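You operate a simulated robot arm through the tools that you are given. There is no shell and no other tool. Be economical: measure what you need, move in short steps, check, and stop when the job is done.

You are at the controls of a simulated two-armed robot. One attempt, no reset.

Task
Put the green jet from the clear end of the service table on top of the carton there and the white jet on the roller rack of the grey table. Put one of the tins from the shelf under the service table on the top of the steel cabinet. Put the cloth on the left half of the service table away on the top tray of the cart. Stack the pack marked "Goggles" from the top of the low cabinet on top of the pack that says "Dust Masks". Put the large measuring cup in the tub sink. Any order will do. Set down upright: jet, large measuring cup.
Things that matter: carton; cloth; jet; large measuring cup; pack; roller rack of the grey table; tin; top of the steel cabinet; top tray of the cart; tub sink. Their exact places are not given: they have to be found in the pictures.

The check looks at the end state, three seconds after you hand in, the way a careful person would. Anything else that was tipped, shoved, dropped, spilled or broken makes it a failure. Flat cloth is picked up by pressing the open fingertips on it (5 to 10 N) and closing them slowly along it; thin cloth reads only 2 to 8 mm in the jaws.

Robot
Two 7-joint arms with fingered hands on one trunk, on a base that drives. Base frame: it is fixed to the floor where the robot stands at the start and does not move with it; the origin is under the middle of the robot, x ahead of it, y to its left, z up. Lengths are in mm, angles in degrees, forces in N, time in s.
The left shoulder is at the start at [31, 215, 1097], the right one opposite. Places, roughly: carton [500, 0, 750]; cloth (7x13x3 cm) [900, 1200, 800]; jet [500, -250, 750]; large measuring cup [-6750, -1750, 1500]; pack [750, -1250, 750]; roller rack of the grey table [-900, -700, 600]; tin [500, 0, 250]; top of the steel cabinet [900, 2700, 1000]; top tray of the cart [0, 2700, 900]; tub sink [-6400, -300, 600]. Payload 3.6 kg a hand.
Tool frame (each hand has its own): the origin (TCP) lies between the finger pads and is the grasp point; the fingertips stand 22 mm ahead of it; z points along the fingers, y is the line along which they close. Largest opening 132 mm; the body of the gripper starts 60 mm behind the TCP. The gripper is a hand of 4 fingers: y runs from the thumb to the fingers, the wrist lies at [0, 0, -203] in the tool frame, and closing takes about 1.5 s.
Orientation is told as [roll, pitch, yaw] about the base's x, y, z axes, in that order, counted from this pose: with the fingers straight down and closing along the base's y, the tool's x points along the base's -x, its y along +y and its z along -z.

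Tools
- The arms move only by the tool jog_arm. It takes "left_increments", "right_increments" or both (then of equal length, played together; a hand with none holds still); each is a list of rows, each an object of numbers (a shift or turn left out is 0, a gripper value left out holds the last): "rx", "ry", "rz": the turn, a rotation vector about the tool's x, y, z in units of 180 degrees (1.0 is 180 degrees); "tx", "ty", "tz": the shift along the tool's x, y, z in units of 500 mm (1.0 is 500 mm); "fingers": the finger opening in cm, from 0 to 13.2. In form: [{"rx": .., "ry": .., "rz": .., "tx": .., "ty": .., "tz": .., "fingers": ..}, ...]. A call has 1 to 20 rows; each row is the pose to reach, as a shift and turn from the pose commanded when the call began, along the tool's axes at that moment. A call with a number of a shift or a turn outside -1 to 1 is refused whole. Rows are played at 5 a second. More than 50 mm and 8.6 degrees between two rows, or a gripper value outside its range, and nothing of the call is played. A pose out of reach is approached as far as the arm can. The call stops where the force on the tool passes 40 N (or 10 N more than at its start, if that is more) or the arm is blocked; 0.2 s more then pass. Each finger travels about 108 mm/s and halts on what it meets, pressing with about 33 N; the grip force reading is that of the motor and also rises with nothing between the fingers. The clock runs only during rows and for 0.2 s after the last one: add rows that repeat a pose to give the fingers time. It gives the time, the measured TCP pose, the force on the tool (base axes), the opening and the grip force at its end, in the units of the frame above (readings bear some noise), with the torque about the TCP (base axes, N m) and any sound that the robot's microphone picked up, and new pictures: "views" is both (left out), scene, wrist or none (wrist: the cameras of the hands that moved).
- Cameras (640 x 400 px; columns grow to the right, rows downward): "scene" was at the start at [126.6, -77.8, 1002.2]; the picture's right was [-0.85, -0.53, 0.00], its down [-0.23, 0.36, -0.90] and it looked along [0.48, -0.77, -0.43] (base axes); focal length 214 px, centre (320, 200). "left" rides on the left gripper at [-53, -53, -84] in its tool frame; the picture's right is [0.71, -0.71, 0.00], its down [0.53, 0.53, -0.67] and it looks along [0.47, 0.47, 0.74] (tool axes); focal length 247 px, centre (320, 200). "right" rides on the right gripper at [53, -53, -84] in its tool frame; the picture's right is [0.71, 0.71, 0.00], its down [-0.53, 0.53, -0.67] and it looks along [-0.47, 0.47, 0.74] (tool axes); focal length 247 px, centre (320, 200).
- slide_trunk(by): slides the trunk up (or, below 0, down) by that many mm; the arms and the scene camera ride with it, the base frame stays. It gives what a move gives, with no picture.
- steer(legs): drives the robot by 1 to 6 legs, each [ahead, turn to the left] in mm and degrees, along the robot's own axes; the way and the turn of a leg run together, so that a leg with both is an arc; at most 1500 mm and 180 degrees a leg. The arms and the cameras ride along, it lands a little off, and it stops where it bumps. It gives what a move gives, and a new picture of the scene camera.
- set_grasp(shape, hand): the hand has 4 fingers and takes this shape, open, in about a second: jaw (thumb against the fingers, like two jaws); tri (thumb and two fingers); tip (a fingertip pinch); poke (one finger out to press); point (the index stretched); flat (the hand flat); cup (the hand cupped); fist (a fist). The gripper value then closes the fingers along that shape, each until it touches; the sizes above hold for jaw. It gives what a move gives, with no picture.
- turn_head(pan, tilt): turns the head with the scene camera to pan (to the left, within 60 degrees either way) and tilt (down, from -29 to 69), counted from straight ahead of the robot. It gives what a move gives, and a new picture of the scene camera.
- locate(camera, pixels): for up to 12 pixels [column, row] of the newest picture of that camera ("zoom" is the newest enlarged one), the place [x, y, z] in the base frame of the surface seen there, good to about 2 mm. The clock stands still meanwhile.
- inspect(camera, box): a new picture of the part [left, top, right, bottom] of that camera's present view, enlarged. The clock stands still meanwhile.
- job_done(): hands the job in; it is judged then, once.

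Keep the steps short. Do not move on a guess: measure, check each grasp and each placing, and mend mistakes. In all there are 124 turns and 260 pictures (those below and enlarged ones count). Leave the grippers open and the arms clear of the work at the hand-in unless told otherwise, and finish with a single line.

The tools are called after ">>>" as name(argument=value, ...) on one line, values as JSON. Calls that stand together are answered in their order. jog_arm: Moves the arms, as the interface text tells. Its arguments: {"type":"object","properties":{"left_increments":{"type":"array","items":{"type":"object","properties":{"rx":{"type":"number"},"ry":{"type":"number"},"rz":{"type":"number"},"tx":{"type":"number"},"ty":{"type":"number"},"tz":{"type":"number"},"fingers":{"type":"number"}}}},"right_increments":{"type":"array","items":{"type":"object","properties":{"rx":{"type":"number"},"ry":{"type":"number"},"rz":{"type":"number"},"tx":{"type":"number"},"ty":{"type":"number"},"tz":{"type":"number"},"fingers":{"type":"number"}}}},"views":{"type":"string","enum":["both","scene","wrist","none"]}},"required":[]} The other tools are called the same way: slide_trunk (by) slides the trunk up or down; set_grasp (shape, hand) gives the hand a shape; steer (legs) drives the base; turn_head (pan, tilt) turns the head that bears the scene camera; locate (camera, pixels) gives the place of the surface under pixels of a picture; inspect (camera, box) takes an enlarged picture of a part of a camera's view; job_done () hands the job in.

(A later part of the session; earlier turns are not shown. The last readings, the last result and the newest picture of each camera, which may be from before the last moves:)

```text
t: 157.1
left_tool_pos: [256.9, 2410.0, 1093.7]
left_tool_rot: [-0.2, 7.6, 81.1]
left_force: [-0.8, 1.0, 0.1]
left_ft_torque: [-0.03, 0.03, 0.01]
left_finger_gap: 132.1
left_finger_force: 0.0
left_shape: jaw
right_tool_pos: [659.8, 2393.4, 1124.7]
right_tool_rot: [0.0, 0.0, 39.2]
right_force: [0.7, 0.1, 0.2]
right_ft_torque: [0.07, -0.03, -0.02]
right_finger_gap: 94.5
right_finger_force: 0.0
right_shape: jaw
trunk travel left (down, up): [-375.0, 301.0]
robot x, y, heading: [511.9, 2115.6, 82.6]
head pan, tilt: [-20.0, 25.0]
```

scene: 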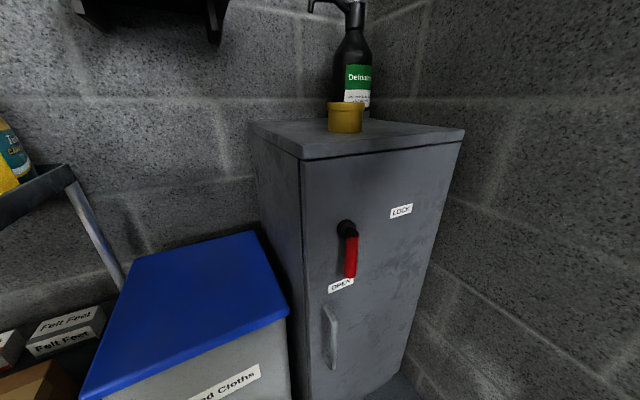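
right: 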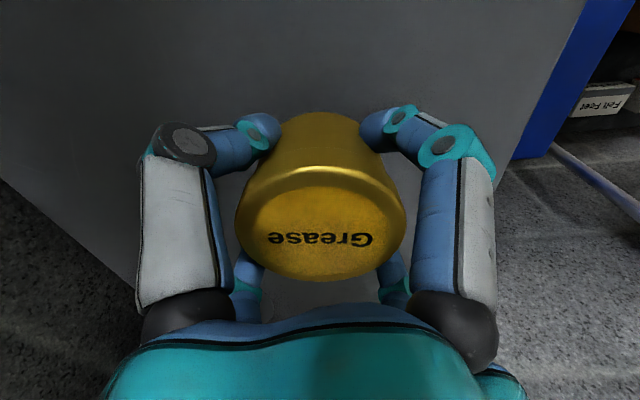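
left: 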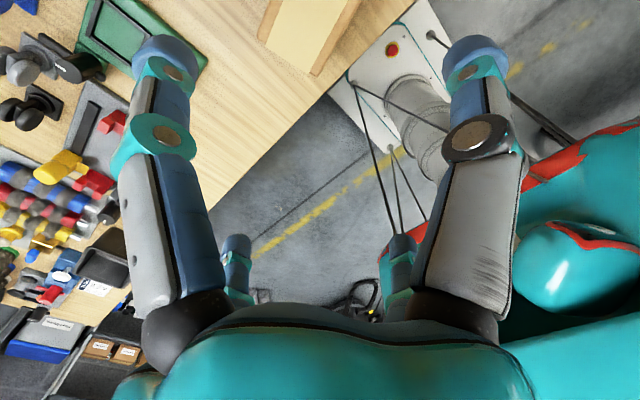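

Tin stands on the cabinet. Now I back off and turn right in steps toward the table's left end.

>>> steer(legs=[[-250, 0], [0, -43]])

>>> steer(legs=[[0, -43]])

>>> steer(legs=[[0, -43]])

>>> turn_head(pan=0, tilt=30)

```text
t: 160.9
left_tool_pos: [491.8, 2254.0, 1093.1]
left_tool_rot: [-0.3, 7.7, 38.3]
left_force: [0.6, -0.7, 0.4]
left_ft_torque: [0.0, -0.02, -0.01]
left_finger_gap: 132.2
left_finger_force: 0.1
left_shape: jaw
right_tool_pos: [777.5, 1969.5, 1125.2]
right_tool_rot: [0.1, 0.0, -3.4]
right_force: [0.0, 0.2, 0.1]
right_ft_torque: [-0.01, 0.03, -0.01]
right_finger_gap: 94.7
right_finger_force: 0.1
right_shape: jaw
trunk travel left (down, up): [-375.0, 301.0]
robot x, y, heading: [459.4, 1892.4, 39.9]
head pan, tilt: [-20.0, 25.0]
```

scene: 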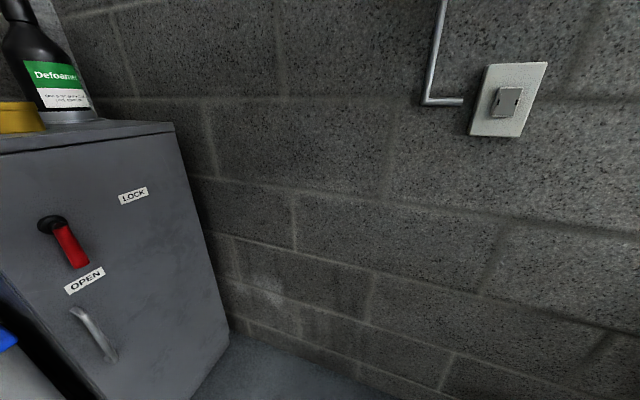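

```text
t: 163.5
left_tool_pos: [733.5, 2130.2, 1096.4]
left_tool_rot: [-0.1, 7.6, -4.8]
left_force: [0.4, 0.1, -0.7]
left_ft_torque: [0.03, 0.01, 0.01]
left_finger_gap: 131.7
left_finger_force: 0.0
left_shape: jaw
right_tool_pos: [745.2, 1727.0, 1126.6]
right_tool_rot: [0.1, 0.0, -46.7]
right_force: [0.0, -0.5, 0.6]
right_ft_torque: [0.06, 0.01, -0.01]
right_finger_gap: 95.0
right_finger_force: 0.1
right_shape: jaw
trunk travel left (down, up): [-375.0, 301.0]
robot x, y, heading: [456.9, 1921.5, -2.5]
head pan, tilt: [-20.0, 25.0]
stopped in leg 1: the robot was blocked; the commanded pose is now the measured one
```

scene: 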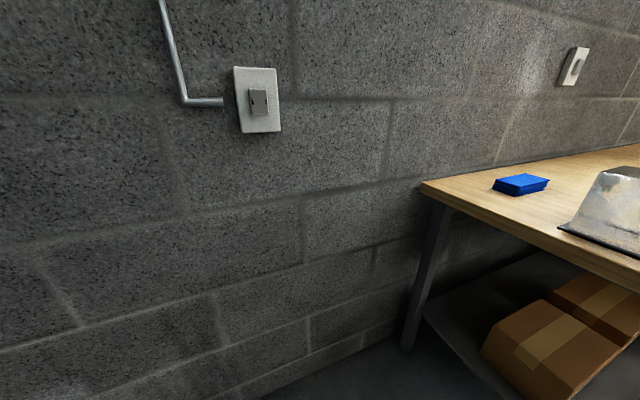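

```text
t: 165.9
left_tool_pos: [801.8, 1890.1, 1094.8]
left_tool_rot: [-0.3, 7.6, -47.8]
left_force: [0.9, 0.1, -0.8]
left_ft_torque: [0.01, 0.02, -0.02]
left_finger_gap: 131.8
left_finger_force: 0.0
left_shape: jaw
right_tool_pos: [536.8, 1587.0, 1125.4]
right_tool_rot: [0.2, -0.1, -89.6]
right_force: [0.0, 0.1, -0.7]
right_ft_torque: [0.01, -0.01, 0.01]
right_finger_gap: 94.9
right_finger_force: 0.2
right_shape: jaw
trunk travel left (down, up): [-375.0, 301.0]
robot x, y, heading: [483.7, 1947.4, -45.5]
head pan, tilt: [-20.0, 25.0]
```

scene: 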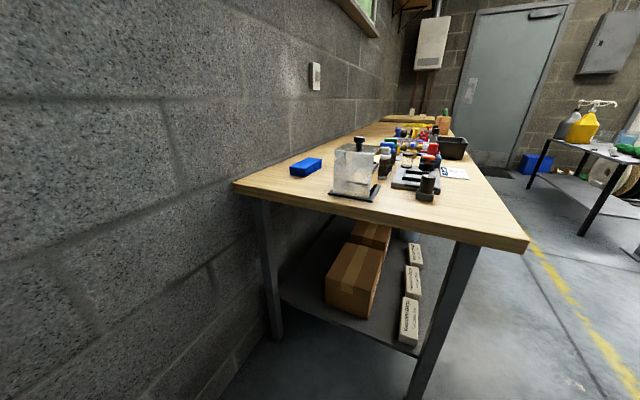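

```text
t: 166.8
left_tool_pos: [802.6, 1890.8, 1094.2]
left_tool_rot: [-0.2, 7.5, -47.7]
left_force: [0.1, -0.4, -0.1]
left_ft_torque: [0.01, 0.02, 0.02]
left_finger_gap: 132.0
left_finger_force: 0.1
left_shape: jaw
right_tool_pos: [537.5, 1588.3, 1127.7]
right_tool_rot: [0.1, -0.1, -89.6]
right_force: [-0.3, -0.3, -0.3]
right_ft_torque: [0.02, -0.03, -0.02]
right_finger_gap: 95.2
right_finger_force: 0.1
right_shape: jaw
trunk travel left (down, up): [-375.0, 301.0]
robot x, y, heading: [483.4, 1944.1, -45.4]
head pan, tilt: [0.0, 30.0]
```

scene: 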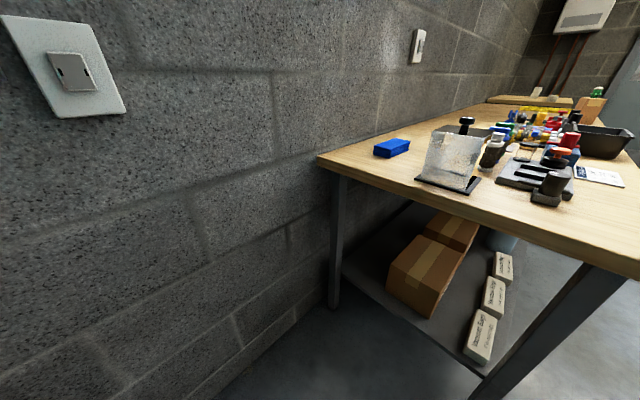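

The blue folded cloth is at (392,147). I zoom and measure.

>>> inspect(camera="scene", box=[340, 110, 500, 210])

>>> locate(camera="zoom", pixels=[[140, 150], [180, 125], [280, 125], [240, 150], [135, 175], [230, 182], [283, 148], [210, 135], [340, 90], [310, 280], [500, 310], [30, 190]])

>>> locate(camera="scene", pixels=[[318, 160], [600, 262], [460, 205], [260, 200], [333, 300], [467, 120], [440, 140], [420, 182]])

```text
4.00 times, centred on (420, 160) of scene
```

zoom: 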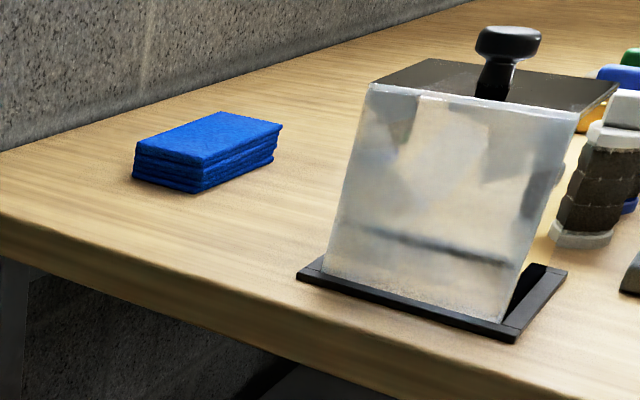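

```text
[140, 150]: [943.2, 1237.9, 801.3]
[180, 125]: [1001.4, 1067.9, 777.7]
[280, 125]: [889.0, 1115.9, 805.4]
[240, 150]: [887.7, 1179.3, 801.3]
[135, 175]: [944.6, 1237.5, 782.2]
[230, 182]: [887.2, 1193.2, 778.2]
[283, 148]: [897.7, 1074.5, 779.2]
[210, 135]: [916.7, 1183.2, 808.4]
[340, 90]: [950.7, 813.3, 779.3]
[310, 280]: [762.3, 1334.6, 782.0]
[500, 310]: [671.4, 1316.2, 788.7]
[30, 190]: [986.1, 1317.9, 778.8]
```

```text
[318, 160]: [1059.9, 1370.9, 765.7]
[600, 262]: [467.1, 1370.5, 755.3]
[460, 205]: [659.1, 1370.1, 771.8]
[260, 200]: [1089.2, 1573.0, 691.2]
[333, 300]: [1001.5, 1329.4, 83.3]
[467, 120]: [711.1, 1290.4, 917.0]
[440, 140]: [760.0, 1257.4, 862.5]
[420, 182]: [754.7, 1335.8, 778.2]
```

Cloth centre ≈ (916,1177), z 778–806, long side along y. I approach with the right arm: heading about -30°, standing near (600,1800).

>>> steer(legs=[[0, -5], [185, 0], [0, 20]])

>>> turn_head(pan=-35, tilt=35)

```text
t: 168.4
left_tool_pos: [848.1, 1775.9, 1101.0]
left_tool_rot: [1.0, 7.1, -51.6]
left_force: [-0.2, 0.0, 0.1]
left_ft_torque: [-0.02, 0.0, -0.01]
left_finger_gap: 132.1
left_finger_force: 0.1
left_shape: jaw
right_tool_pos: [551.0, 1495.4, 1118.4]
right_tool_rot: [0.0, 1.0, -94.8]
right_force: [-0.3, -0.8, 0.9]
right_ft_torque: [0.0, 0.01, -0.03]
right_finger_gap: 95.0
right_finger_force: 0.0
right_shape: jaw
trunk travel left (down, up): [-375.0, 301.0]
robot x, y, heading: [542.9, 1882.8, -51.2]
head pan, tilt: [0.0, 30.0]
stopped in leg 2: the robot was blocked; the commanded pose is now the measured one
```

scene: 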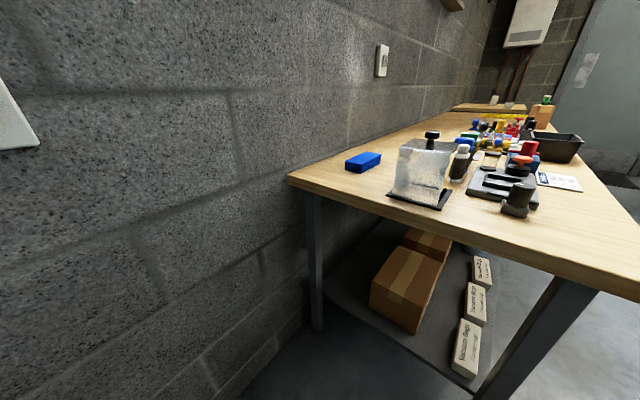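

```text
t: 169.4
left_tool_pos: [847.5, 1776.7, 1100.7]
left_tool_rot: [1.0, 7.2, -51.7]
left_force: [-0.1, -0.1, -0.6]
left_ft_torque: [0.02, -0.02, -0.03]
left_finger_gap: 132.0
left_finger_force: 0.0
left_shape: jaw
right_tool_pos: [551.6, 1496.0, 1118.7]
right_tool_rot: [0.1, 0.7, -94.8]
right_force: [-0.1, 0.6, -0.5]
right_ft_torque: [-0.03, -0.01, -0.02]
right_finger_gap: 95.0
right_finger_force: 0.0
right_shape: jaw
trunk travel left (down, up): [-375.0, 301.0]
robot x, y, heading: [542.2, 1881.4, -50.9]
head pan, tilt: [-35.0, 35.0]
```

scene: 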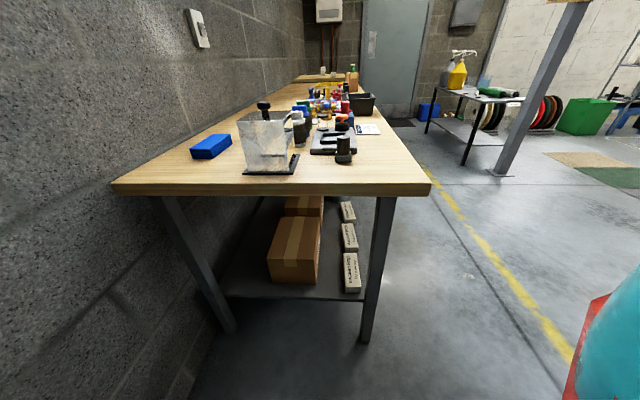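

The left elbow met the wall. I back out and instead come along x≈430, to finally face the wall (heading 0) with the right arm toward the cloth.

>>> steer(legs=[[-190, 0], [0, -36]])

>>> steer(legs=[[290, 0], [0, 42]])

>>> steer(legs=[[0, 43]])

```text
t: 172.7
left_tool_pos: [628.9, 1735.4, 1086.0]
left_tool_rot: [-0.1, 9.4, -87.7]
left_force: [-0.1, 0.3, 0.0]
left_ft_torque: [-0.02, -0.01, -0.03]
left_finger_gap: 131.9
left_finger_force: 0.0
left_shape: jaw
right_tool_pos: [227.0, 1682.4, 1114.7]
right_tool_rot: [-1.6, 1.2, -130.8]
right_force: [-0.9, -0.3, 0.4]
right_ft_torque: [0.04, -0.01, -0.03]
right_finger_gap: 95.3
right_finger_force: 0.0
right_shape: jaw
trunk travel left (down, up): [-375.0, 301.0]
robot x, y, heading: [451.2, 2028.9, -86.8]
head pan, tilt: [-35.0, 35.0]
```

scene: 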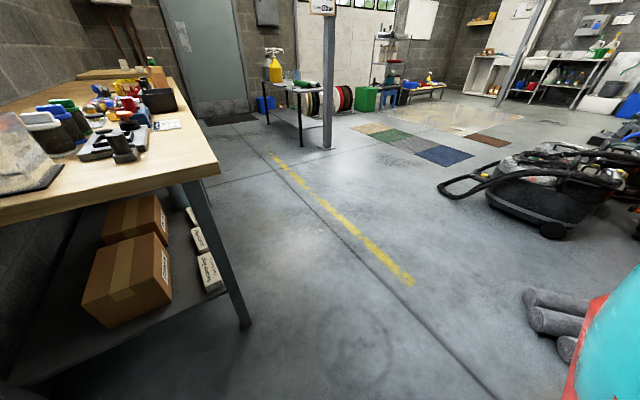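

```text
t: 176.7
left_tool_pos: [791.8, 1640.7, 1085.4]
left_tool_rot: [-0.1, 9.2, -46.0]
left_force: [0.8, -0.4, -1.3]
left_ft_torque: [-0.01, -0.01, -0.01]
left_finger_gap: 132.1
left_finger_force: 0.1
left_shape: jaw
right_tool_pos: [527.8, 1332.4, 1115.4]
right_tool_rot: [-1.5, 1.2, -88.9]
right_force: [-1.2, -0.3, -0.5]
right_ft_torque: [-0.01, 0.02, 0.0]
right_finger_gap: 95.1
right_finger_force: 0.0
right_shape: jaw
trunk travel left (down, up): [-375.0, 301.0]
robot x, y, heading: [444.5, 1715.7, -45.1]
head pan, tilt: [-35.0, 35.0]
```

scene: 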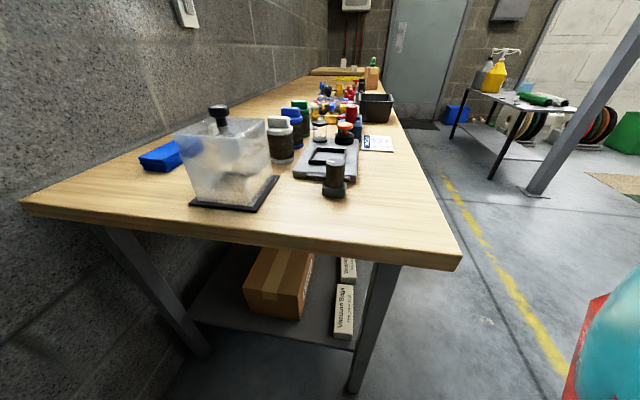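

```text
t: 179.6
left_tool_pos: [751.7, 1901.3, 1087.3]
left_tool_rot: [-0.2, 9.2, -3.0]
left_force: [-0.2, 0.0, 0.0]
left_ft_torque: [-0.03, 0.0, 0.0]
left_finger_gap: 132.1
left_finger_force: 0.1
left_shape: jaw
right_tool_pos: [771.4, 1494.6, 1116.2]
right_tool_rot: [-1.6, 1.0, -45.8]
right_force: [0.3, 0.8, 0.1]
right_ft_torque: [-0.02, 0.02, 0.01]
right_finger_gap: 95.0
right_finger_force: 0.2
right_shape: jaw
trunk travel left (down, up): [-375.0, 301.0]
robot x, y, heading: [444.8, 1679.0, -2.7]
head pan, tilt: [-35.0, 35.0]
stopped in leg 1: the robot was blocked; the commanded pose is now the measured one
```

scene: 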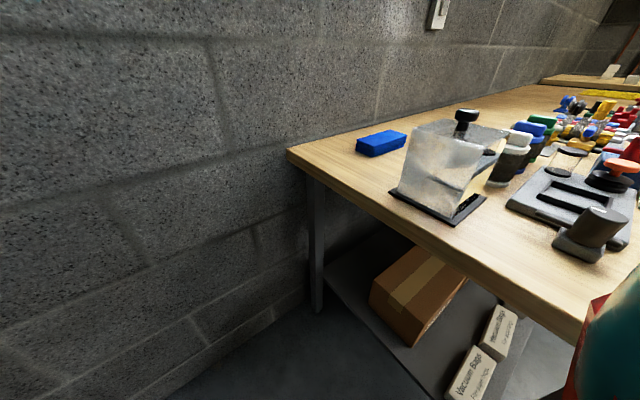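

Positioned. The right tool yaw is already -46°, fitting. I re-measure the cloth at (381,143).

>>> inspect(camera="scene", box=[340, 115, 420, 165])

>>> locate(camera="zoom", pixels=[[140, 205], [260, 265], [520, 165], [430, 120], [255, 310], [520, 200], [320, 190], [390, 180]])

```text
8.00 times, centred on (380, 140) of scene
```

zoom: 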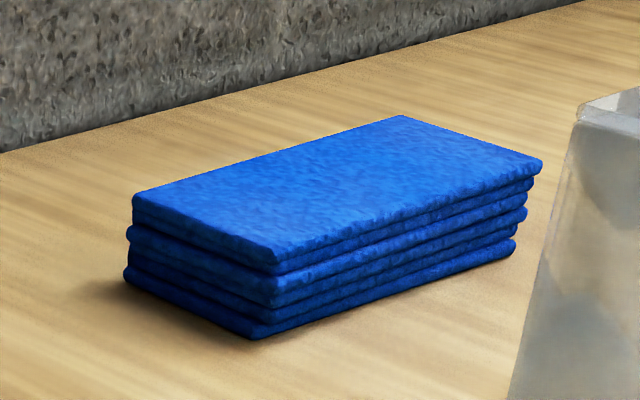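

```text
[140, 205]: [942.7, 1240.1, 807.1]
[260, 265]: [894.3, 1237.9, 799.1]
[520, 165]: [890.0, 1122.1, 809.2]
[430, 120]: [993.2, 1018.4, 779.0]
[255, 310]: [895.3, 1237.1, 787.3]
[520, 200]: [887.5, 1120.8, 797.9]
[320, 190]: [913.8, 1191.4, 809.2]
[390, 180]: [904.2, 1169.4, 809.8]
```

Cloth centre (919,1178), top 809. I open fully and move over it, levelling the tool, then down to z≈900.

>>> jog_arm(right_increments=[{"tx": -0.083, "ty": -0.029, "rx": -0.0089, "ry": -0.0056, "fingers": 13.2}, {"tx": -0.165, "ty": -0.057, "rx": -0.0089, "ry": -0.0056}, {"tx": -0.248, "ty": -0.086, "rx": -0.0089, "ry": -0.0056}, {"tx": -0.33, "ty": -0.115, "rx": -0.0089, "ry": -0.0056}, {"tx": -0.413, "ty": -0.144, "rx": -0.0089, "ry": -0.0056}, {"tx": -0.496, "ty": -0.172, "rx": -0.0089, "ry": -0.0056}, {"tx": -0.578, "ty": -0.2, "rx": -0.0089, "ry": -0.0056}, {"tx": -0.661, "ty": -0.2297, "rx": -0.0089, "ry": -0.0056}, {"tx": -0.661, "ty": -0.2297, "tz": 0.09, "rx": -0.0089, "ry": -0.0056}, {"tx": -0.661, "ty": -0.2297, "tz": 0.18, "rx": -0.0089, "ry": -0.0056}, {"tx": -0.661, "ty": -0.2297, "tz": 0.27, "rx": -0.0089, "ry": -0.0056}, {"tx": -0.661, "ty": -0.2297, "tz": 0.36, "rx": -0.0089, "ry": -0.0056}, {"tx": -0.661, "ty": -0.2297, "tz": 0.42, "rx": -0.0089, "ry": -0.0056}])

```text
t: 182.4
left_tool_pos: [751.6, 1897.8, 1088.4]
left_tool_rot: [0.0, 9.2, -3.0]
left_force: [-0.2, -0.5, 0.1]
left_ft_torque: [-0.02, 0.04, 0.02]
left_finger_gap: 131.8
left_finger_force: 0.1
left_shape: jaw
right_tool_pos: [912.4, 1174.7, 903.2]
right_tool_rot: [0.1, 0.0, -46.0]
right_force: [0.1, -0.3, 0.0]
right_ft_torque: [0.01, 0.04, 0.01]
right_finger_gap: 131.9
right_finger_force: 0.0
right_shape: jaw
trunk travel left (down, up): [-375.0, 301.0]
robot x, y, heading: [441.7, 1677.9, -2.9]
head pan, tilt: [-35.0, 35.0]
```

scene: 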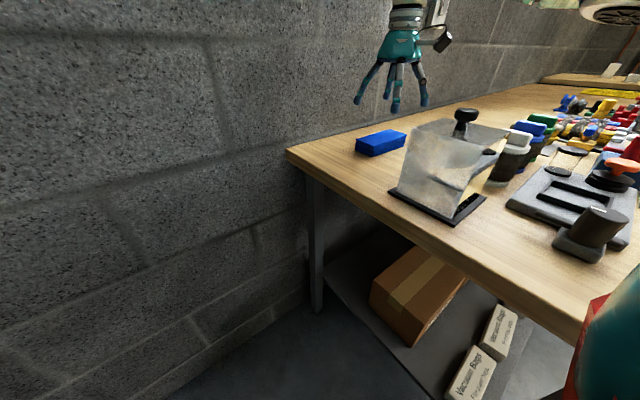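
right: 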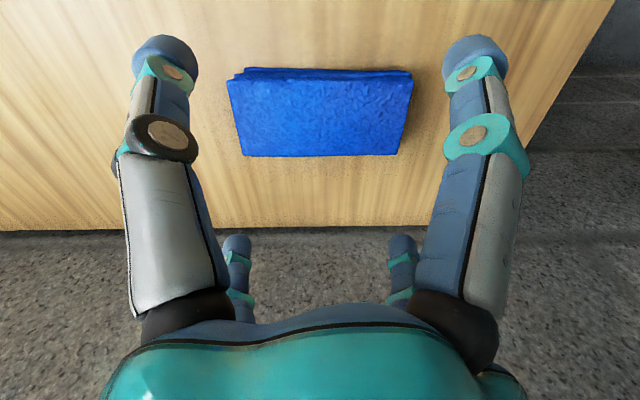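

Cloth well in view. I measure its top corners in the wrist picture.

>>> locate(camera="right", pixels=[[231, 84], [408, 82], [397, 152], [246, 152], [320, 116]])

```text
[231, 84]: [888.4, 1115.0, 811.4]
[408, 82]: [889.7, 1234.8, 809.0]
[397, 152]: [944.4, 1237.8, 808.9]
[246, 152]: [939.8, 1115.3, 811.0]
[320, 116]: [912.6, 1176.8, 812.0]
```

Centre (916,1176). Shift 4 mm, descend to TCP z≈804, close slowly.

>>> jog_arm(right_increments=[{"tx": -0.0034, "ty": 0.0078, "tz": 0.08}, {"tx": -0.0034, "ty": 0.0078, "tz": 0.15}, {"tx": -0.0034, "ty": 0.0078, "tz": 0.19}, {"tx": -0.0034, "ty": 0.0078, "tz": 0.198}, {"tx": -0.0034, "ty": 0.0078, "tz": 0.198, "fingers": 12}, {"tx": -0.0034, "ty": 0.0078, "tz": 0.198, "fingers": 11}, {"tx": -0.0034, "ty": 0.0078, "tz": 0.198, "fingers": 10}, {"tx": -0.0034, "ty": 0.0078, "tz": 0.198, "fingers": 9}, {"tx": -0.0034, "ty": 0.0078, "tz": 0.198, "fingers": 8}, {"tx": -0.0034, "ty": 0.0078, "tz": 0.198, "fingers": 7}, {"tx": -0.0034, "ty": 0.0078, "tz": 0.198, "fingers": 6}, {"tx": -0.0034, "ty": 0.0078, "tz": 0.198, "fingers": 5}, {"tx": -0.0034, "ty": 0.0078, "tz": 0.198, "fingers": 5}, {"tx": -0.0034, "ty": 0.0078, "tz": 0.198, "fingers": 5}])

```text
t: 185.4
left_tool_pos: [751.6, 1898.6, 1088.4]
left_tool_rot: [-0.1, 9.2, -2.9]
left_force: [-0.1, -0.2, 0.4]
left_ft_torque: [-0.03, 0.0, 0.0]
left_finger_gap: 132.2
left_finger_force: 0.0
left_shape: jaw
right_tool_pos: [915.6, 1176.1, 804.0]
right_tool_rot: [0.1, 0.3, -45.9]
right_force: [0.8, 0.7, -0.2]
right_ft_torque: [0.03, -0.03, -0.01]
right_finger_gap: 88.7
right_finger_force: 33.1
right_shape: jaw
trunk travel left (down, up): [-375.0, 301.0]
robot x, y, heading: [447.4, 1678.0, -2.6]
head pan, tilt: [-35.0, 35.0]
```

scene: 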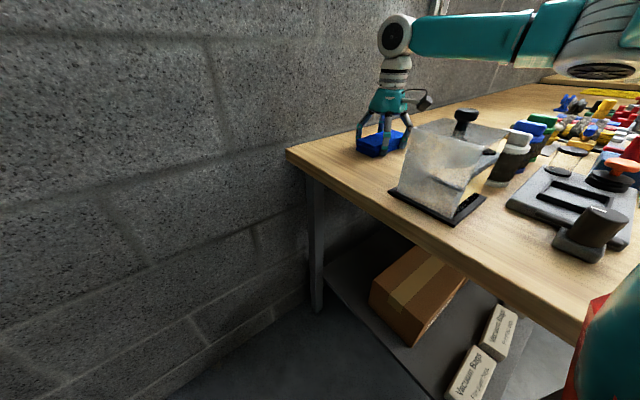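
right: 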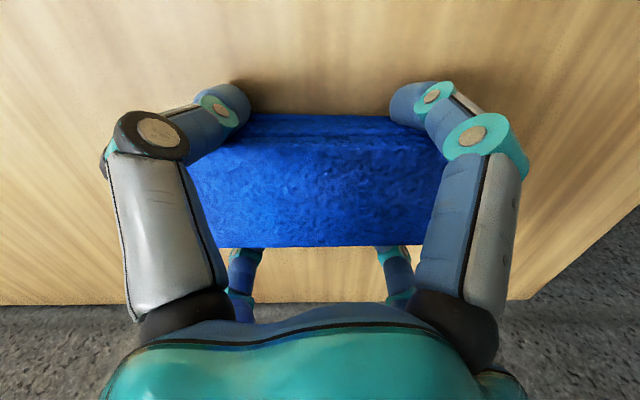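

Gripped at 88.7 mm (diagonal), 33 N. I lift gently 20 mm, then to 200 mm.

>>> jog_arm(right_increments=[{"tz": -0.02}, {"tz": -0.05}, {"tz": -0.12}, {"tz": -0.2}, {"tz": -0.28}, {"tz": -0.36}, {"tz": -0.44}, {"tz": -0.5}])

```text
t: 187.2
left_tool_pos: [750.8, 1898.1, 1088.8]
left_tool_rot: [-0.1, 9.2, -2.9]
left_force: [0.3, -0.3, 0.1]
left_ft_torque: [-0.01, 0.01, 0.0]
left_finger_gap: 132.0
left_finger_force: 0.1
left_shape: jaw
right_tool_pos: [916.9, 1174.7, 1053.7]
right_tool_rot: [0.1, 0.2, -46.0]
right_force: [-0.4, 0.2, -1.8]
right_ft_torque: [0.01, 0.05, 0.01]
right_finger_gap: 88.7
right_finger_force: 33.3
right_shape: jaw
trunk travel left (down, up): [-375.0, 301.0]
robot x, y, heading: [448.6, 1680.8, -3.0]
head pan, tilt: [-35.0, 35.0]
```

scene: 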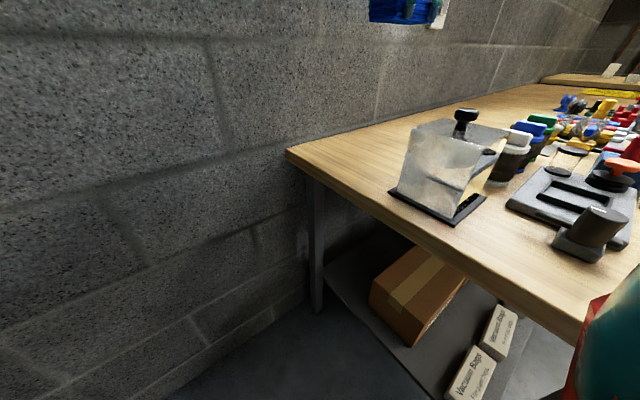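
right: 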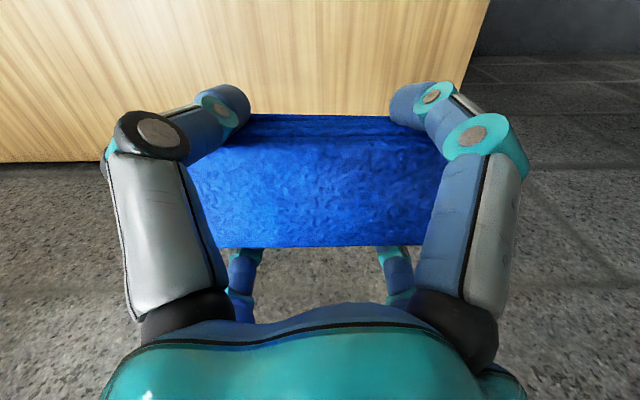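

Cloth held. I retract it toward me at z≈1095, then back up and turn toward the cart.

>>> jog_arm(right_increments=[{"tx": 0.083, "ty": 0.029, "tz": -0.02}, {"tx": 0.166, "ty": 0.059, "tz": -0.04}, {"tx": 0.249, "ty": 0.088, "tz": -0.06}, {"tx": 0.331, "ty": 0.117, "tz": -0.08}, {"tx": 0.414, "ty": 0.147, "tz": -0.08}, {"tx": 0.497, "ty": 0.176, "tz": -0.08}, {"tx": 0.58, "ty": 0.206, "tz": -0.08}, {"tx": 0.663, "ty": 0.235, "tz": -0.08}], views="none")

>>> steer(legs=[[-400, 0], [0, 42]])

>>> steer(legs=[[0, 43]])

>>> turn_head(pan=-10, tilt=25)

```text
t: 189.0
left_tool_pos: [752.4, 1898.2, 1087.6]
left_tool_rot: [-0.1, 9.2, -2.8]
left_force: [1.2, 1.0, 0.3]
left_ft_torque: [-0.01, -0.01, 0.02]
left_finger_gap: 131.9
left_finger_force: 0.1
left_shape: jaw
right_tool_pos: [770.8, 1495.6, 1093.9]
right_tool_rot: [0.1, 0.0, -45.9]
right_force: [0.2, 0.7, -0.6]
right_ft_torque: [0.0, 0.0, 0.0]
right_finger_gap: 88.4
right_finger_force: 32.7
right_shape: jaw
trunk travel left (down, up): [-375.0, 301.0]
robot x, y, heading: [447.8, 1676.6, -2.7]
head pan, tilt: [-35.0, 35.0]
```

```text
t: 193.4
left_tool_pos: [129.5, 2065.6, 1089.0]
left_tool_rot: [-0.1, 9.2, 39.1]
left_force: [0.1, -0.5, -0.3]
left_ft_torque: [0.02, -0.01, -0.02]
left_finger_gap: 132.0
left_finger_force: 0.1
left_shape: jaw
right_tool_pos: [414.7, 1777.0, 1094.1]
right_tool_rot: [0.1, 0.3, -3.9]
right_force: [0.9, -0.3, -1.0]
right_ft_torque: [0.0, -0.02, 0.0]
right_finger_gap: 88.2
right_finger_force: 33.3
right_shape: jaw
trunk travel left (down, up): [-375.0, 301.0]
robot x, y, heading: [68.7, 1671.8, 39.0]
head pan, tilt: [-35.0, 35.0]
```

scene: 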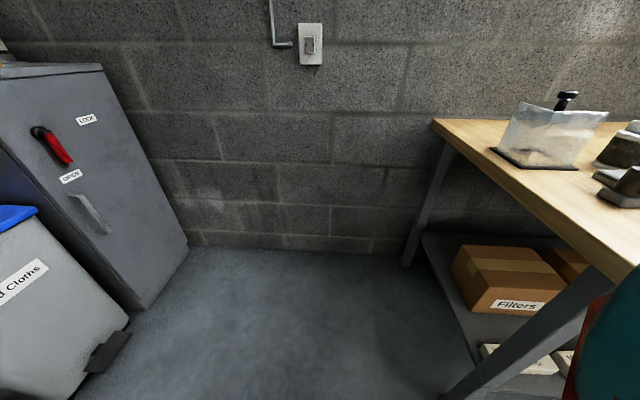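

```text
t: 196.4
left_tool_pos: [-158.7, 2003.1, 1088.3]
left_tool_rot: [-0.1, 9.4, 82.9]
left_force: [-1.2, -0.5, -0.3]
left_ft_torque: [-0.01, -0.03, -0.02]
left_finger_gap: 131.9
left_finger_force: 0.1
left_shape: jaw
right_tool_pos: [244.9, 1991.7, 1096.3]
right_tool_rot: [0.0, 0.0, 39.8]
right_force: [-0.9, -0.2, 0.0]
right_ft_torque: [0.02, 0.0, -0.02]
right_finger_gap: 88.1
right_finger_force: 33.0
right_shape: jaw
trunk travel left (down, up): [-375.0, 301.0]
robot x, y, heading: [107.5, 1673.8, 82.8]
head pan, tilt: [-35.0, 35.0]
stopped in leg 1: the robot was blocked; the commanded pose is now the measured one
```

scene: 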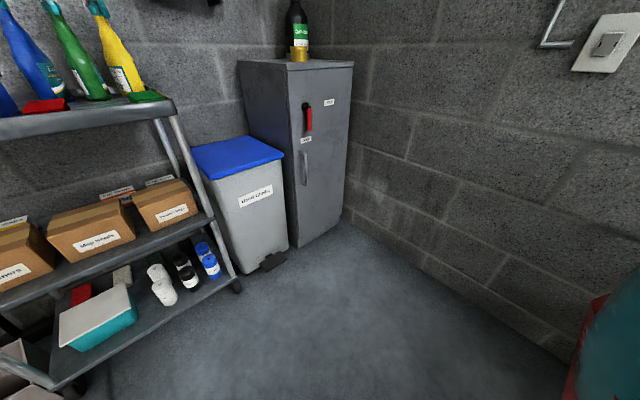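

```text
t: 197.3
left_tool_pos: [-157.1, 2003.3, 1089.6]
left_tool_rot: [-0.1, 9.3, 82.7]
left_force: [-0.5, -0.2, -0.5]
left_ft_torque: [0.04, 0.04, -0.02]
left_finger_gap: 131.9
left_finger_force: 0.1
left_shape: jaw
right_tool_pos: [247.7, 1991.6, 1095.9]
right_tool_rot: [0.2, 0.2, 39.8]
right_force: [0.6, 0.2, -0.2]
right_ft_torque: [0.05, 0.0, 0.01]
right_finger_gap: 88.3
right_finger_force: 32.6
right_shape: jaw
trunk travel left (down, up): [-375.0, 301.0]
robot x, y, heading: [105.1, 1675.3, 82.8]
head pan, tilt: [-10.0, 25.0]
```

scene: 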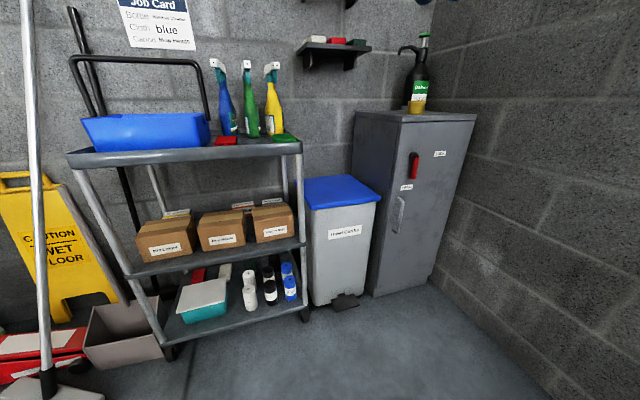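

I turn 10° left and drive 400 mm up to the cart.

>>> steer(legs=[[0, 10], [400, 0]])

>>> turn_head(pan=-5, tilt=35)

```text
t: 200.4
left_tool_pos: [-231.4, 2348.9, 1088.9]
left_tool_rot: [-0.2, 9.3, 93.0]
left_force: [0.3, 0.0, -1.0]
left_ft_torque: [-0.03, 0.01, 0.0]
left_finger_gap: 131.8
left_finger_force: 0.0
left_shape: jaw
right_tool_pos: [169.3, 2408.7, 1095.6]
right_tool_rot: [0.1, 0.2, 50.0]
right_force: [-0.4, 0.1, -1.1]
right_ft_torque: [-0.03, 0.02, 0.02]
right_finger_gap: 88.1
right_finger_force: 32.6
right_shape: jaw
trunk travel left (down, up): [-375.0, 301.0]
robot x, y, heading: [81.5, 2069.5, 92.5]
head pan, tilt: [-10.0, 25.0]
```

scene: 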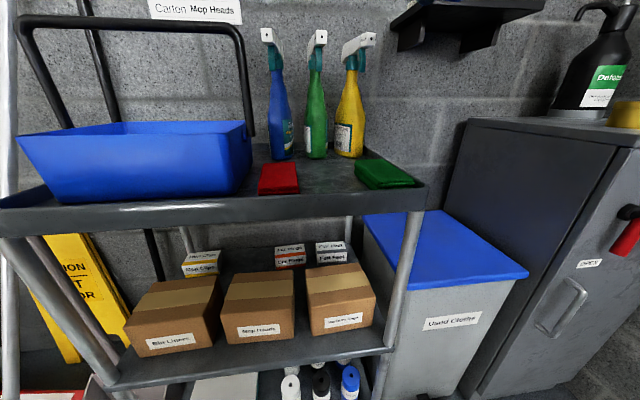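

```text
t: 201.2
left_tool_pos: [-230.7, 2347.3, 1090.8]
left_tool_rot: [-0.1, 9.3, 93.1]
left_force: [0.8, -0.9, 0.5]
left_ft_torque: [-0.01, -0.03, 0.03]
left_finger_gap: 132.2
left_finger_force: 0.1
left_shape: jaw
right_tool_pos: [169.2, 2408.8, 1097.2]
right_tool_rot: [0.2, 0.1, 50.0]
right_force: [1.1, -0.3, -1.2]
right_ft_torque: [-0.02, 0.01, 0.0]
right_finger_gap: 88.3
right_finger_force: 33.1
right_shape: jaw
trunk travel left (down, up): [-375.0, 301.0]
robot x, y, heading: [85.8, 2070.7, 92.9]
head pan, tilt: [-5.0, 35.0]
```

scene: 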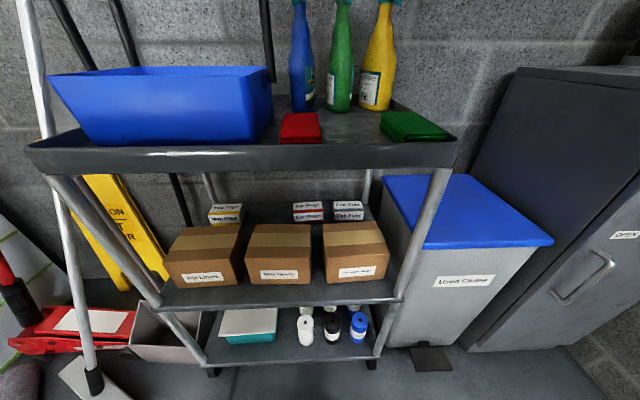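

Free space between red cloth (300,128) and green cloth (412,126). I measure.

>>> locate(camera="scene", pixels=[[282, 138], [320, 138], [318, 116], [284, 116], [383, 130], [445, 135], [382, 115], [350, 130], [350, 141], [350, 118], [340, 106], [375, 104]])

>>> inspect(camera="scene", box=[240, 60, 480, 200])

```text
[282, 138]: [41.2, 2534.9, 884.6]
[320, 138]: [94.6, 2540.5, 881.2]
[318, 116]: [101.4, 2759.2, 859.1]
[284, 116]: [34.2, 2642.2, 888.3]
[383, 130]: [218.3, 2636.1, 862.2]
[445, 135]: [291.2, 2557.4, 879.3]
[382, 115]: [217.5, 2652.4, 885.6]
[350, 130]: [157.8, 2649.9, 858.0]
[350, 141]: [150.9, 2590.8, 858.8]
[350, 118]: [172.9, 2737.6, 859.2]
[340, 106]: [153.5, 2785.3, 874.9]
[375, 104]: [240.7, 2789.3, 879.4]
```

```text
2.67 times, centred on (360, 130) of scene
```

zoom: 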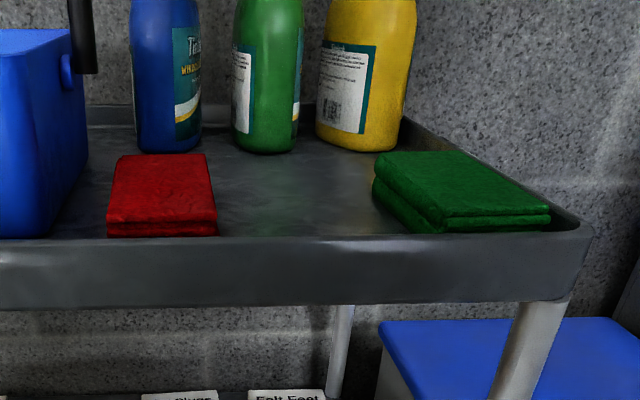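

Tray surface z≈858, free slot x 97–212, y 2540–2780. I rotate the cloth so its long side runs along y (yaw +84°) here in the free air, and look at the bottles.

>>> jog_arm(right_increments=[{"rz": -0.046}, {"rz": -0.092}, {"rz": -0.138}, {"rz": -0.184}, {"rz": -0.23}, {"rz": -0.276}, {"rz": -0.322}, {"rz": -0.368}, {"rz": -0.414}, {"rz": -0.467}, {"rz": -0.467}], views="wrist")

>>> turn_head(pan=0, tilt=15)

```text
refused: row 10 steps farther than a row can; nothing moved
```

```text
t: 202.0
left_tool_pos: [-230.4, 2347.4, 1089.1]
left_tool_rot: [-0.1, 9.2, 93.1]
left_force: [0.3, -0.2, -0.3]
left_ft_torque: [-0.02, -0.04, 0.0]
left_finger_gap: 131.8
left_finger_force: 0.0
left_shape: jaw
right_tool_pos: [169.6, 2408.2, 1096.3]
right_tool_rot: [0.1, 0.2, 50.0]
right_force: [0.3, -0.9, -0.4]
right_ft_torque: [-0.01, 0.0, -0.01]
right_finger_gap: 87.7
right_finger_force: 32.7
right_shape: jaw
trunk travel left (down, up): [-375.0, 301.0]
robot x, y, heading: [82.0, 2067.7, 92.7]
head pan, tilt: [0.0, 15.0]
```

scene: 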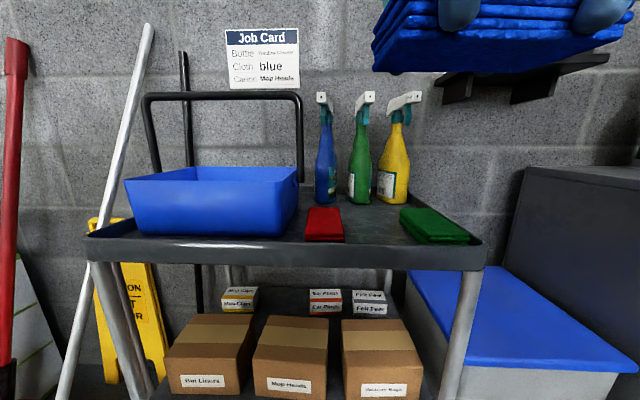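

I measure nozzles and the wall shelf, then rotate with smaller steps.

>>> locate(camera="scene", pixels=[[322, 97], [365, 100], [400, 103], [360, 130], [460, 85], [530, 90], [600, 55], [330, 190], [360, 195], [390, 190], [295, 95]])

>>> jog_arm(right_increments=[{"rz": -0.043}, {"rz": -0.085}, {"rz": -0.128}, {"rz": -0.17}, {"rz": -0.212}, {"rz": -0.255}, {"rz": -0.297}, {"rz": -0.34}, {"rz": -0.382}, {"rz": -0.425}, {"rz": -0.467}, {"rz": -0.467}])

```text
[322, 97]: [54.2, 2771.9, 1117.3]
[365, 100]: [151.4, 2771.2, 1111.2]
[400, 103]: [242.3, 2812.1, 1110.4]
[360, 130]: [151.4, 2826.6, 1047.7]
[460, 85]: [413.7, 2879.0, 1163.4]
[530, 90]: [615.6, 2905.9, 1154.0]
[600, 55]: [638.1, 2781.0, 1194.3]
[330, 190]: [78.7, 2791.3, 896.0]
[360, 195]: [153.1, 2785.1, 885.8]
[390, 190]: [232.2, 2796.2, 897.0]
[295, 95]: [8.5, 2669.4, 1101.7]
```

```text
t: 204.6
left_tool_pos: [-231.0, 2346.7, 1090.4]
left_tool_rot: [0.0, 9.2, 93.0]
left_force: [0.4, -0.2, 0.4]
left_ft_torque: [-0.01, -0.01, 0.0]
left_finger_gap: 132.0
left_finger_force: 0.1
left_shape: jaw
right_tool_pos: [170.5, 2407.8, 1096.0]
right_tool_rot: [0.2, -0.1, 134.2]
right_force: [-0.4, 0.3, -0.4]
right_ft_torque: [0.03, -0.03, -0.05]
right_finger_gap: 88.4
right_finger_force: 33.0
right_shape: jaw
trunk travel left (down, up): [-375.0, 301.0]
robot x, y, heading: [87.7, 2073.1, 92.8]
head pan, tilt: [0.0, 15.0]
```

scene: 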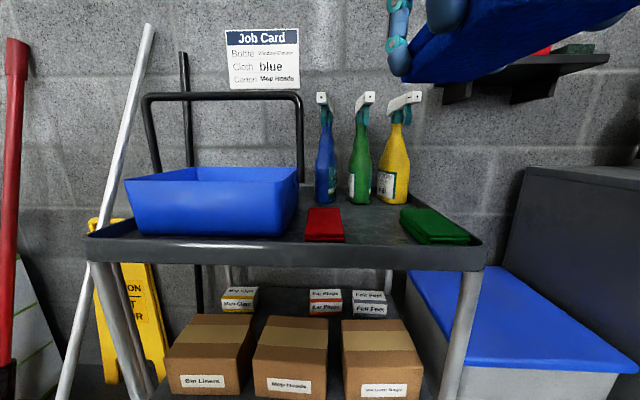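
right: 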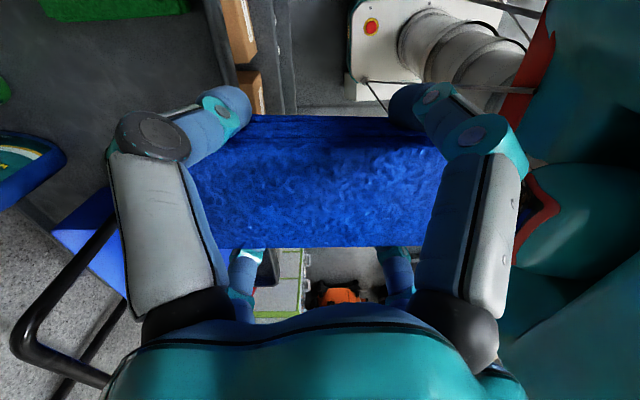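

Rotated. I move over (158,2665) and lower to z≈925.

>>> jog_arm(right_increments=[{"tx": -0.064, "ty": -0.057}, {"tx": -0.129, "ty": -0.113}, {"tx": -0.193, "ty": -0.17}, {"tx": -0.257, "ty": -0.227}, {"tx": -0.322, "ty": -0.283}, {"tx": -0.386, "ty": -0.34}, {"tx": -0.386, "ty": -0.34, "tz": 0.08}, {"tx": -0.386, "ty": -0.34, "tz": 0.16}, {"tx": -0.386, "ty": -0.34, "tz": 0.25}, {"tx": -0.386, "ty": -0.34, "tz": 0.34}])

>>> turn_head(pan=-8, tilt=30)

```text
t: 206.8
left_tool_pos: [-231.4, 2347.2, 1089.5]
left_tool_rot: [-0.1, 9.2, 93.1]
left_force: [0.3, -0.5, -0.4]
left_ft_torque: [-0.02, -0.01, 0.0]
left_finger_gap: 132.0
left_finger_force: 0.0
left_shape: jaw
right_tool_pos: [157.4, 2668.2, 926.6]
right_tool_rot: [0.2, -0.1, 134.0]
right_force: [-0.2, -0.3, 0.1]
right_ft_torque: [-0.03, 0.0, 0.0]
right_finger_gap: 87.6
right_finger_force: 33.1
right_shape: jaw
trunk travel left (down, up): [-375.0, 301.0]
robot x, y, heading: [83.8, 2065.8, 92.7]
head pan, tilt: [0.0, 15.0]
```

scene: 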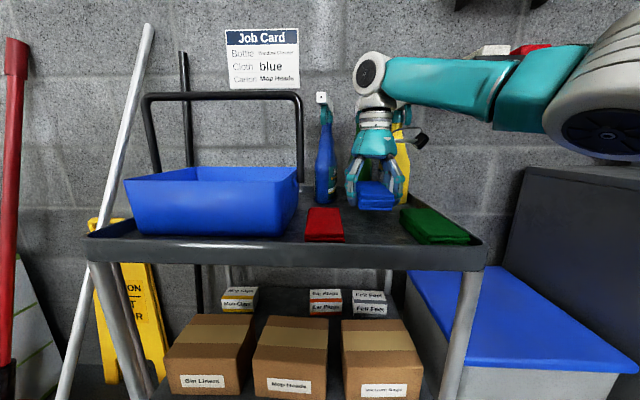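
right: 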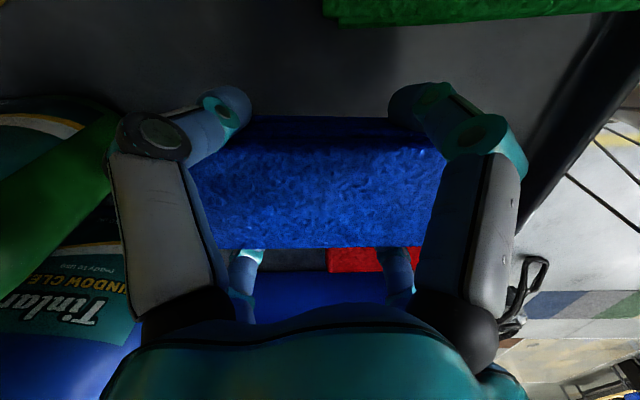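

```text
t: 207.6
left_tool_pos: [-230.8, 2347.6, 1090.0]
left_tool_rot: [-0.1, 9.2, 93.1]
left_force: [-0.5, 0.8, -0.3]
left_ft_torque: [0.02, 0.02, -0.02]
left_finger_gap: 132.0
left_finger_force: 0.0
left_shape: jaw
right_tool_pos: [156.4, 2667.3, 928.1]
right_tool_rot: [0.3, -0.1, 134.1]
right_force: [0.1, -0.1, -0.1]
right_ft_torque: [-0.01, -0.01, -0.03]
right_finger_gap: 87.7
right_finger_force: 32.6
right_shape: jaw
trunk travel left (down, up): [-375.0, 301.0]
robot x, y, heading: [84.4, 2070.0, 92.5]
head pan, tilt: [-8.0, 30.0]
```

scene: 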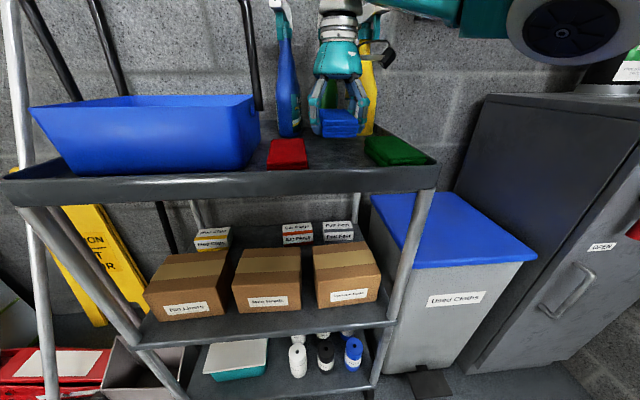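

Clear between the red and green cloths. Lower 36 mm, then small steps to contact.

>>> jog_arm(right_increments=[{"tz": 0.04}, {"tz": 0.072}, {"tz": 0.075}, {"tz": 0.078}, {"tz": 0.081}, {"tz": 0.084}], views="none")

>>> inspect(camera="scene", box=[250, 40, 450, 190])

```text
t: 209.0
left_tool_pos: [-230.1, 2347.4, 1089.9]
left_tool_rot: [-0.2, 9.1, 93.0]
left_force: [-0.2, 0.5, -1.3]
left_ft_torque: [0.0, -0.01, 0.0]
left_finger_gap: 132.2
left_finger_force: 0.0
left_shape: jaw
right_tool_pos: [156.9, 2665.9, 884.7]
right_tool_rot: [0.2, -0.2, 134.1]
right_force: [-0.5, -0.8, -1.8]
right_ft_torque: [0.0, 0.0, 0.01]
right_finger_gap: 87.7
right_finger_force: 33.0
right_shape: jaw
trunk travel left (down, up): [-375.0, 301.0]
robot x, y, heading: [83.2, 2071.9, 92.6]
head pan, tilt: [-8.0, 30.0]
```

```text
2.67 times, centred on (350, 115) of scene
```

zoom: 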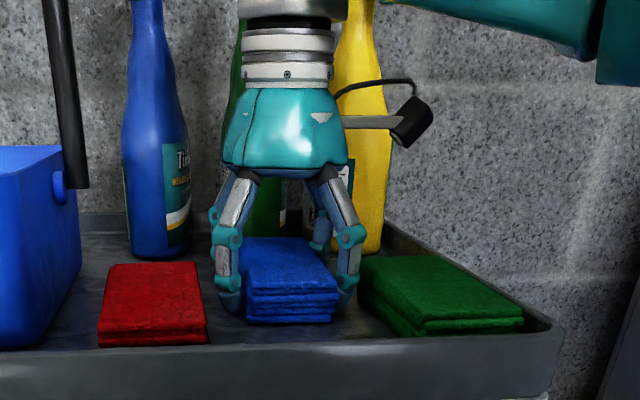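

Cloth bottom is about on the tray. 2 mm more, then open slightly to 10.5 cm and check.

>>> jog_arm(right_increments=[{"tz": 0.002}, {"tz": 0.004}, {"tz": 0.004, "fingers": 9.2}, {"tz": 0.004, "fingers": 9.6}, {"tz": 0.004, "fingers": 10}, {"tz": 0.004, "fingers": 10.5}, {"tz": 0.004, "fingers": 10.5}])

```text
t: 210.6
left_tool_pos: [-231.2, 2346.5, 1091.0]
left_tool_rot: [-0.1, 9.2, 92.9]
left_force: [-0.1, -0.2, -0.4]
left_ft_torque: [0.01, -0.03, 0.0]
left_finger_gap: 131.8
left_finger_force: 0.1
left_shape: jaw
right_tool_pos: [157.2, 2665.8, 882.1]
right_tool_rot: [0.2, 0.0, 134.0]
right_force: [0.1, -0.4, 0.5]
right_ft_torque: [-0.03, -0.05, 0.01]
right_finger_gap: 104.5
right_finger_force: 0.1
right_shape: jaw
trunk travel left (down, up): [-375.0, 301.0]
robot x, y, heading: [82.5, 2070.9, 92.6]
head pan, tilt: [-8.0, 30.0]
```

scene: 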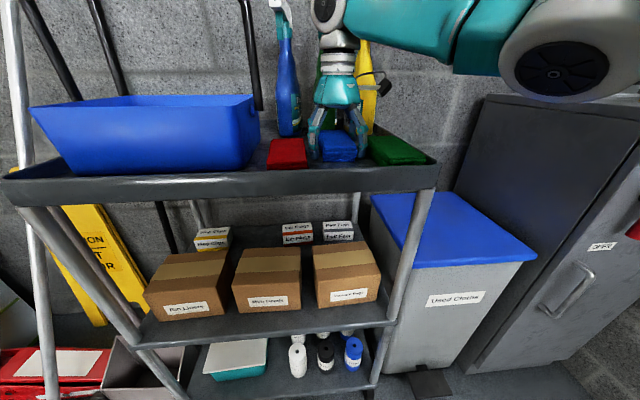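
right: 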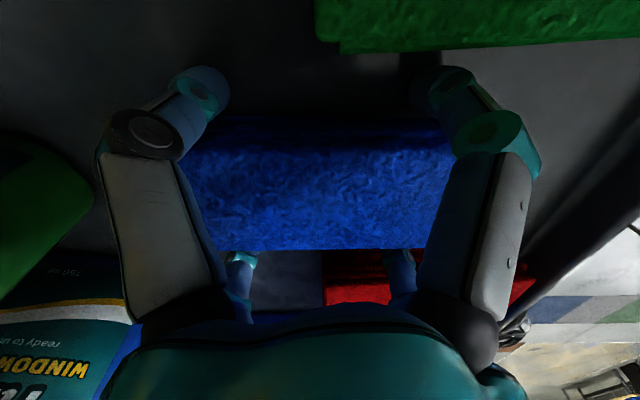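

Released. Lift straight up 215 mm, then back off toward me.

>>> jog_arm(right_increments=[{"tz": -0.04}, {"tz": -0.1}, {"tz": -0.18}, {"tz": -0.26}, {"tz": -0.34}, {"tz": -0.43}, {"tz": -0.43, "tx": 0.064, "ty": 0.057}, {"tz": -0.43, "tx": 0.129, "ty": 0.113}, {"tz": -0.43, "tx": 0.193, "ty": 0.17}, {"tz": -0.43, "tx": 0.257, "ty": 0.227}, {"tz": -0.43, "tx": 0.322, "ty": 0.283}, {"tz": -0.43, "tx": 0.386, "ty": 0.34}], views="none")

>>> inspect(camera="scene", box=[250, 40, 450, 190])

```text
t: 213.2
left_tool_pos: [-230.2, 2346.6, 1091.0]
left_tool_rot: [-0.1, 9.1, 93.0]
left_force: [1.0, 0.1, 0.6]
left_ft_torque: [-0.01, 0.02, -0.02]
left_finger_gap: 132.0
left_finger_force: 0.2
left_shape: jaw
right_tool_pos: [169.8, 2406.2, 1097.7]
right_tool_rot: [0.2, -0.2, 134.0]
right_force: [0.4, 0.1, 0.3]
right_ft_torque: [0.04, 0.0, -0.02]
right_finger_gap: 104.7
right_finger_force: 0.0
right_shape: jaw
trunk travel left (down, up): [-375.0, 301.0]
robot x, y, heading: [84.8, 2068.5, 92.9]
head pan, tilt: [-8.0, 30.0]
```

```text
2.67 times, centred on (350, 115) of scene
```

zoom: 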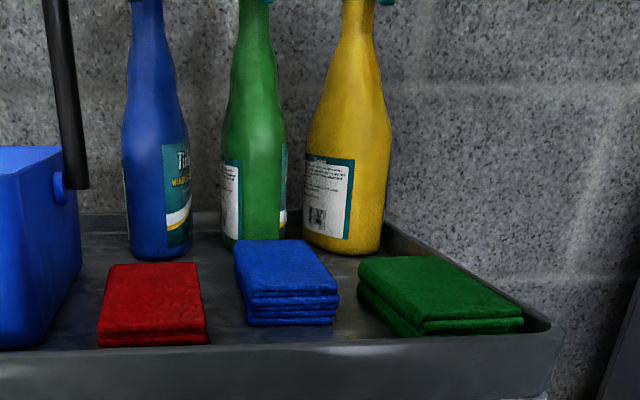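

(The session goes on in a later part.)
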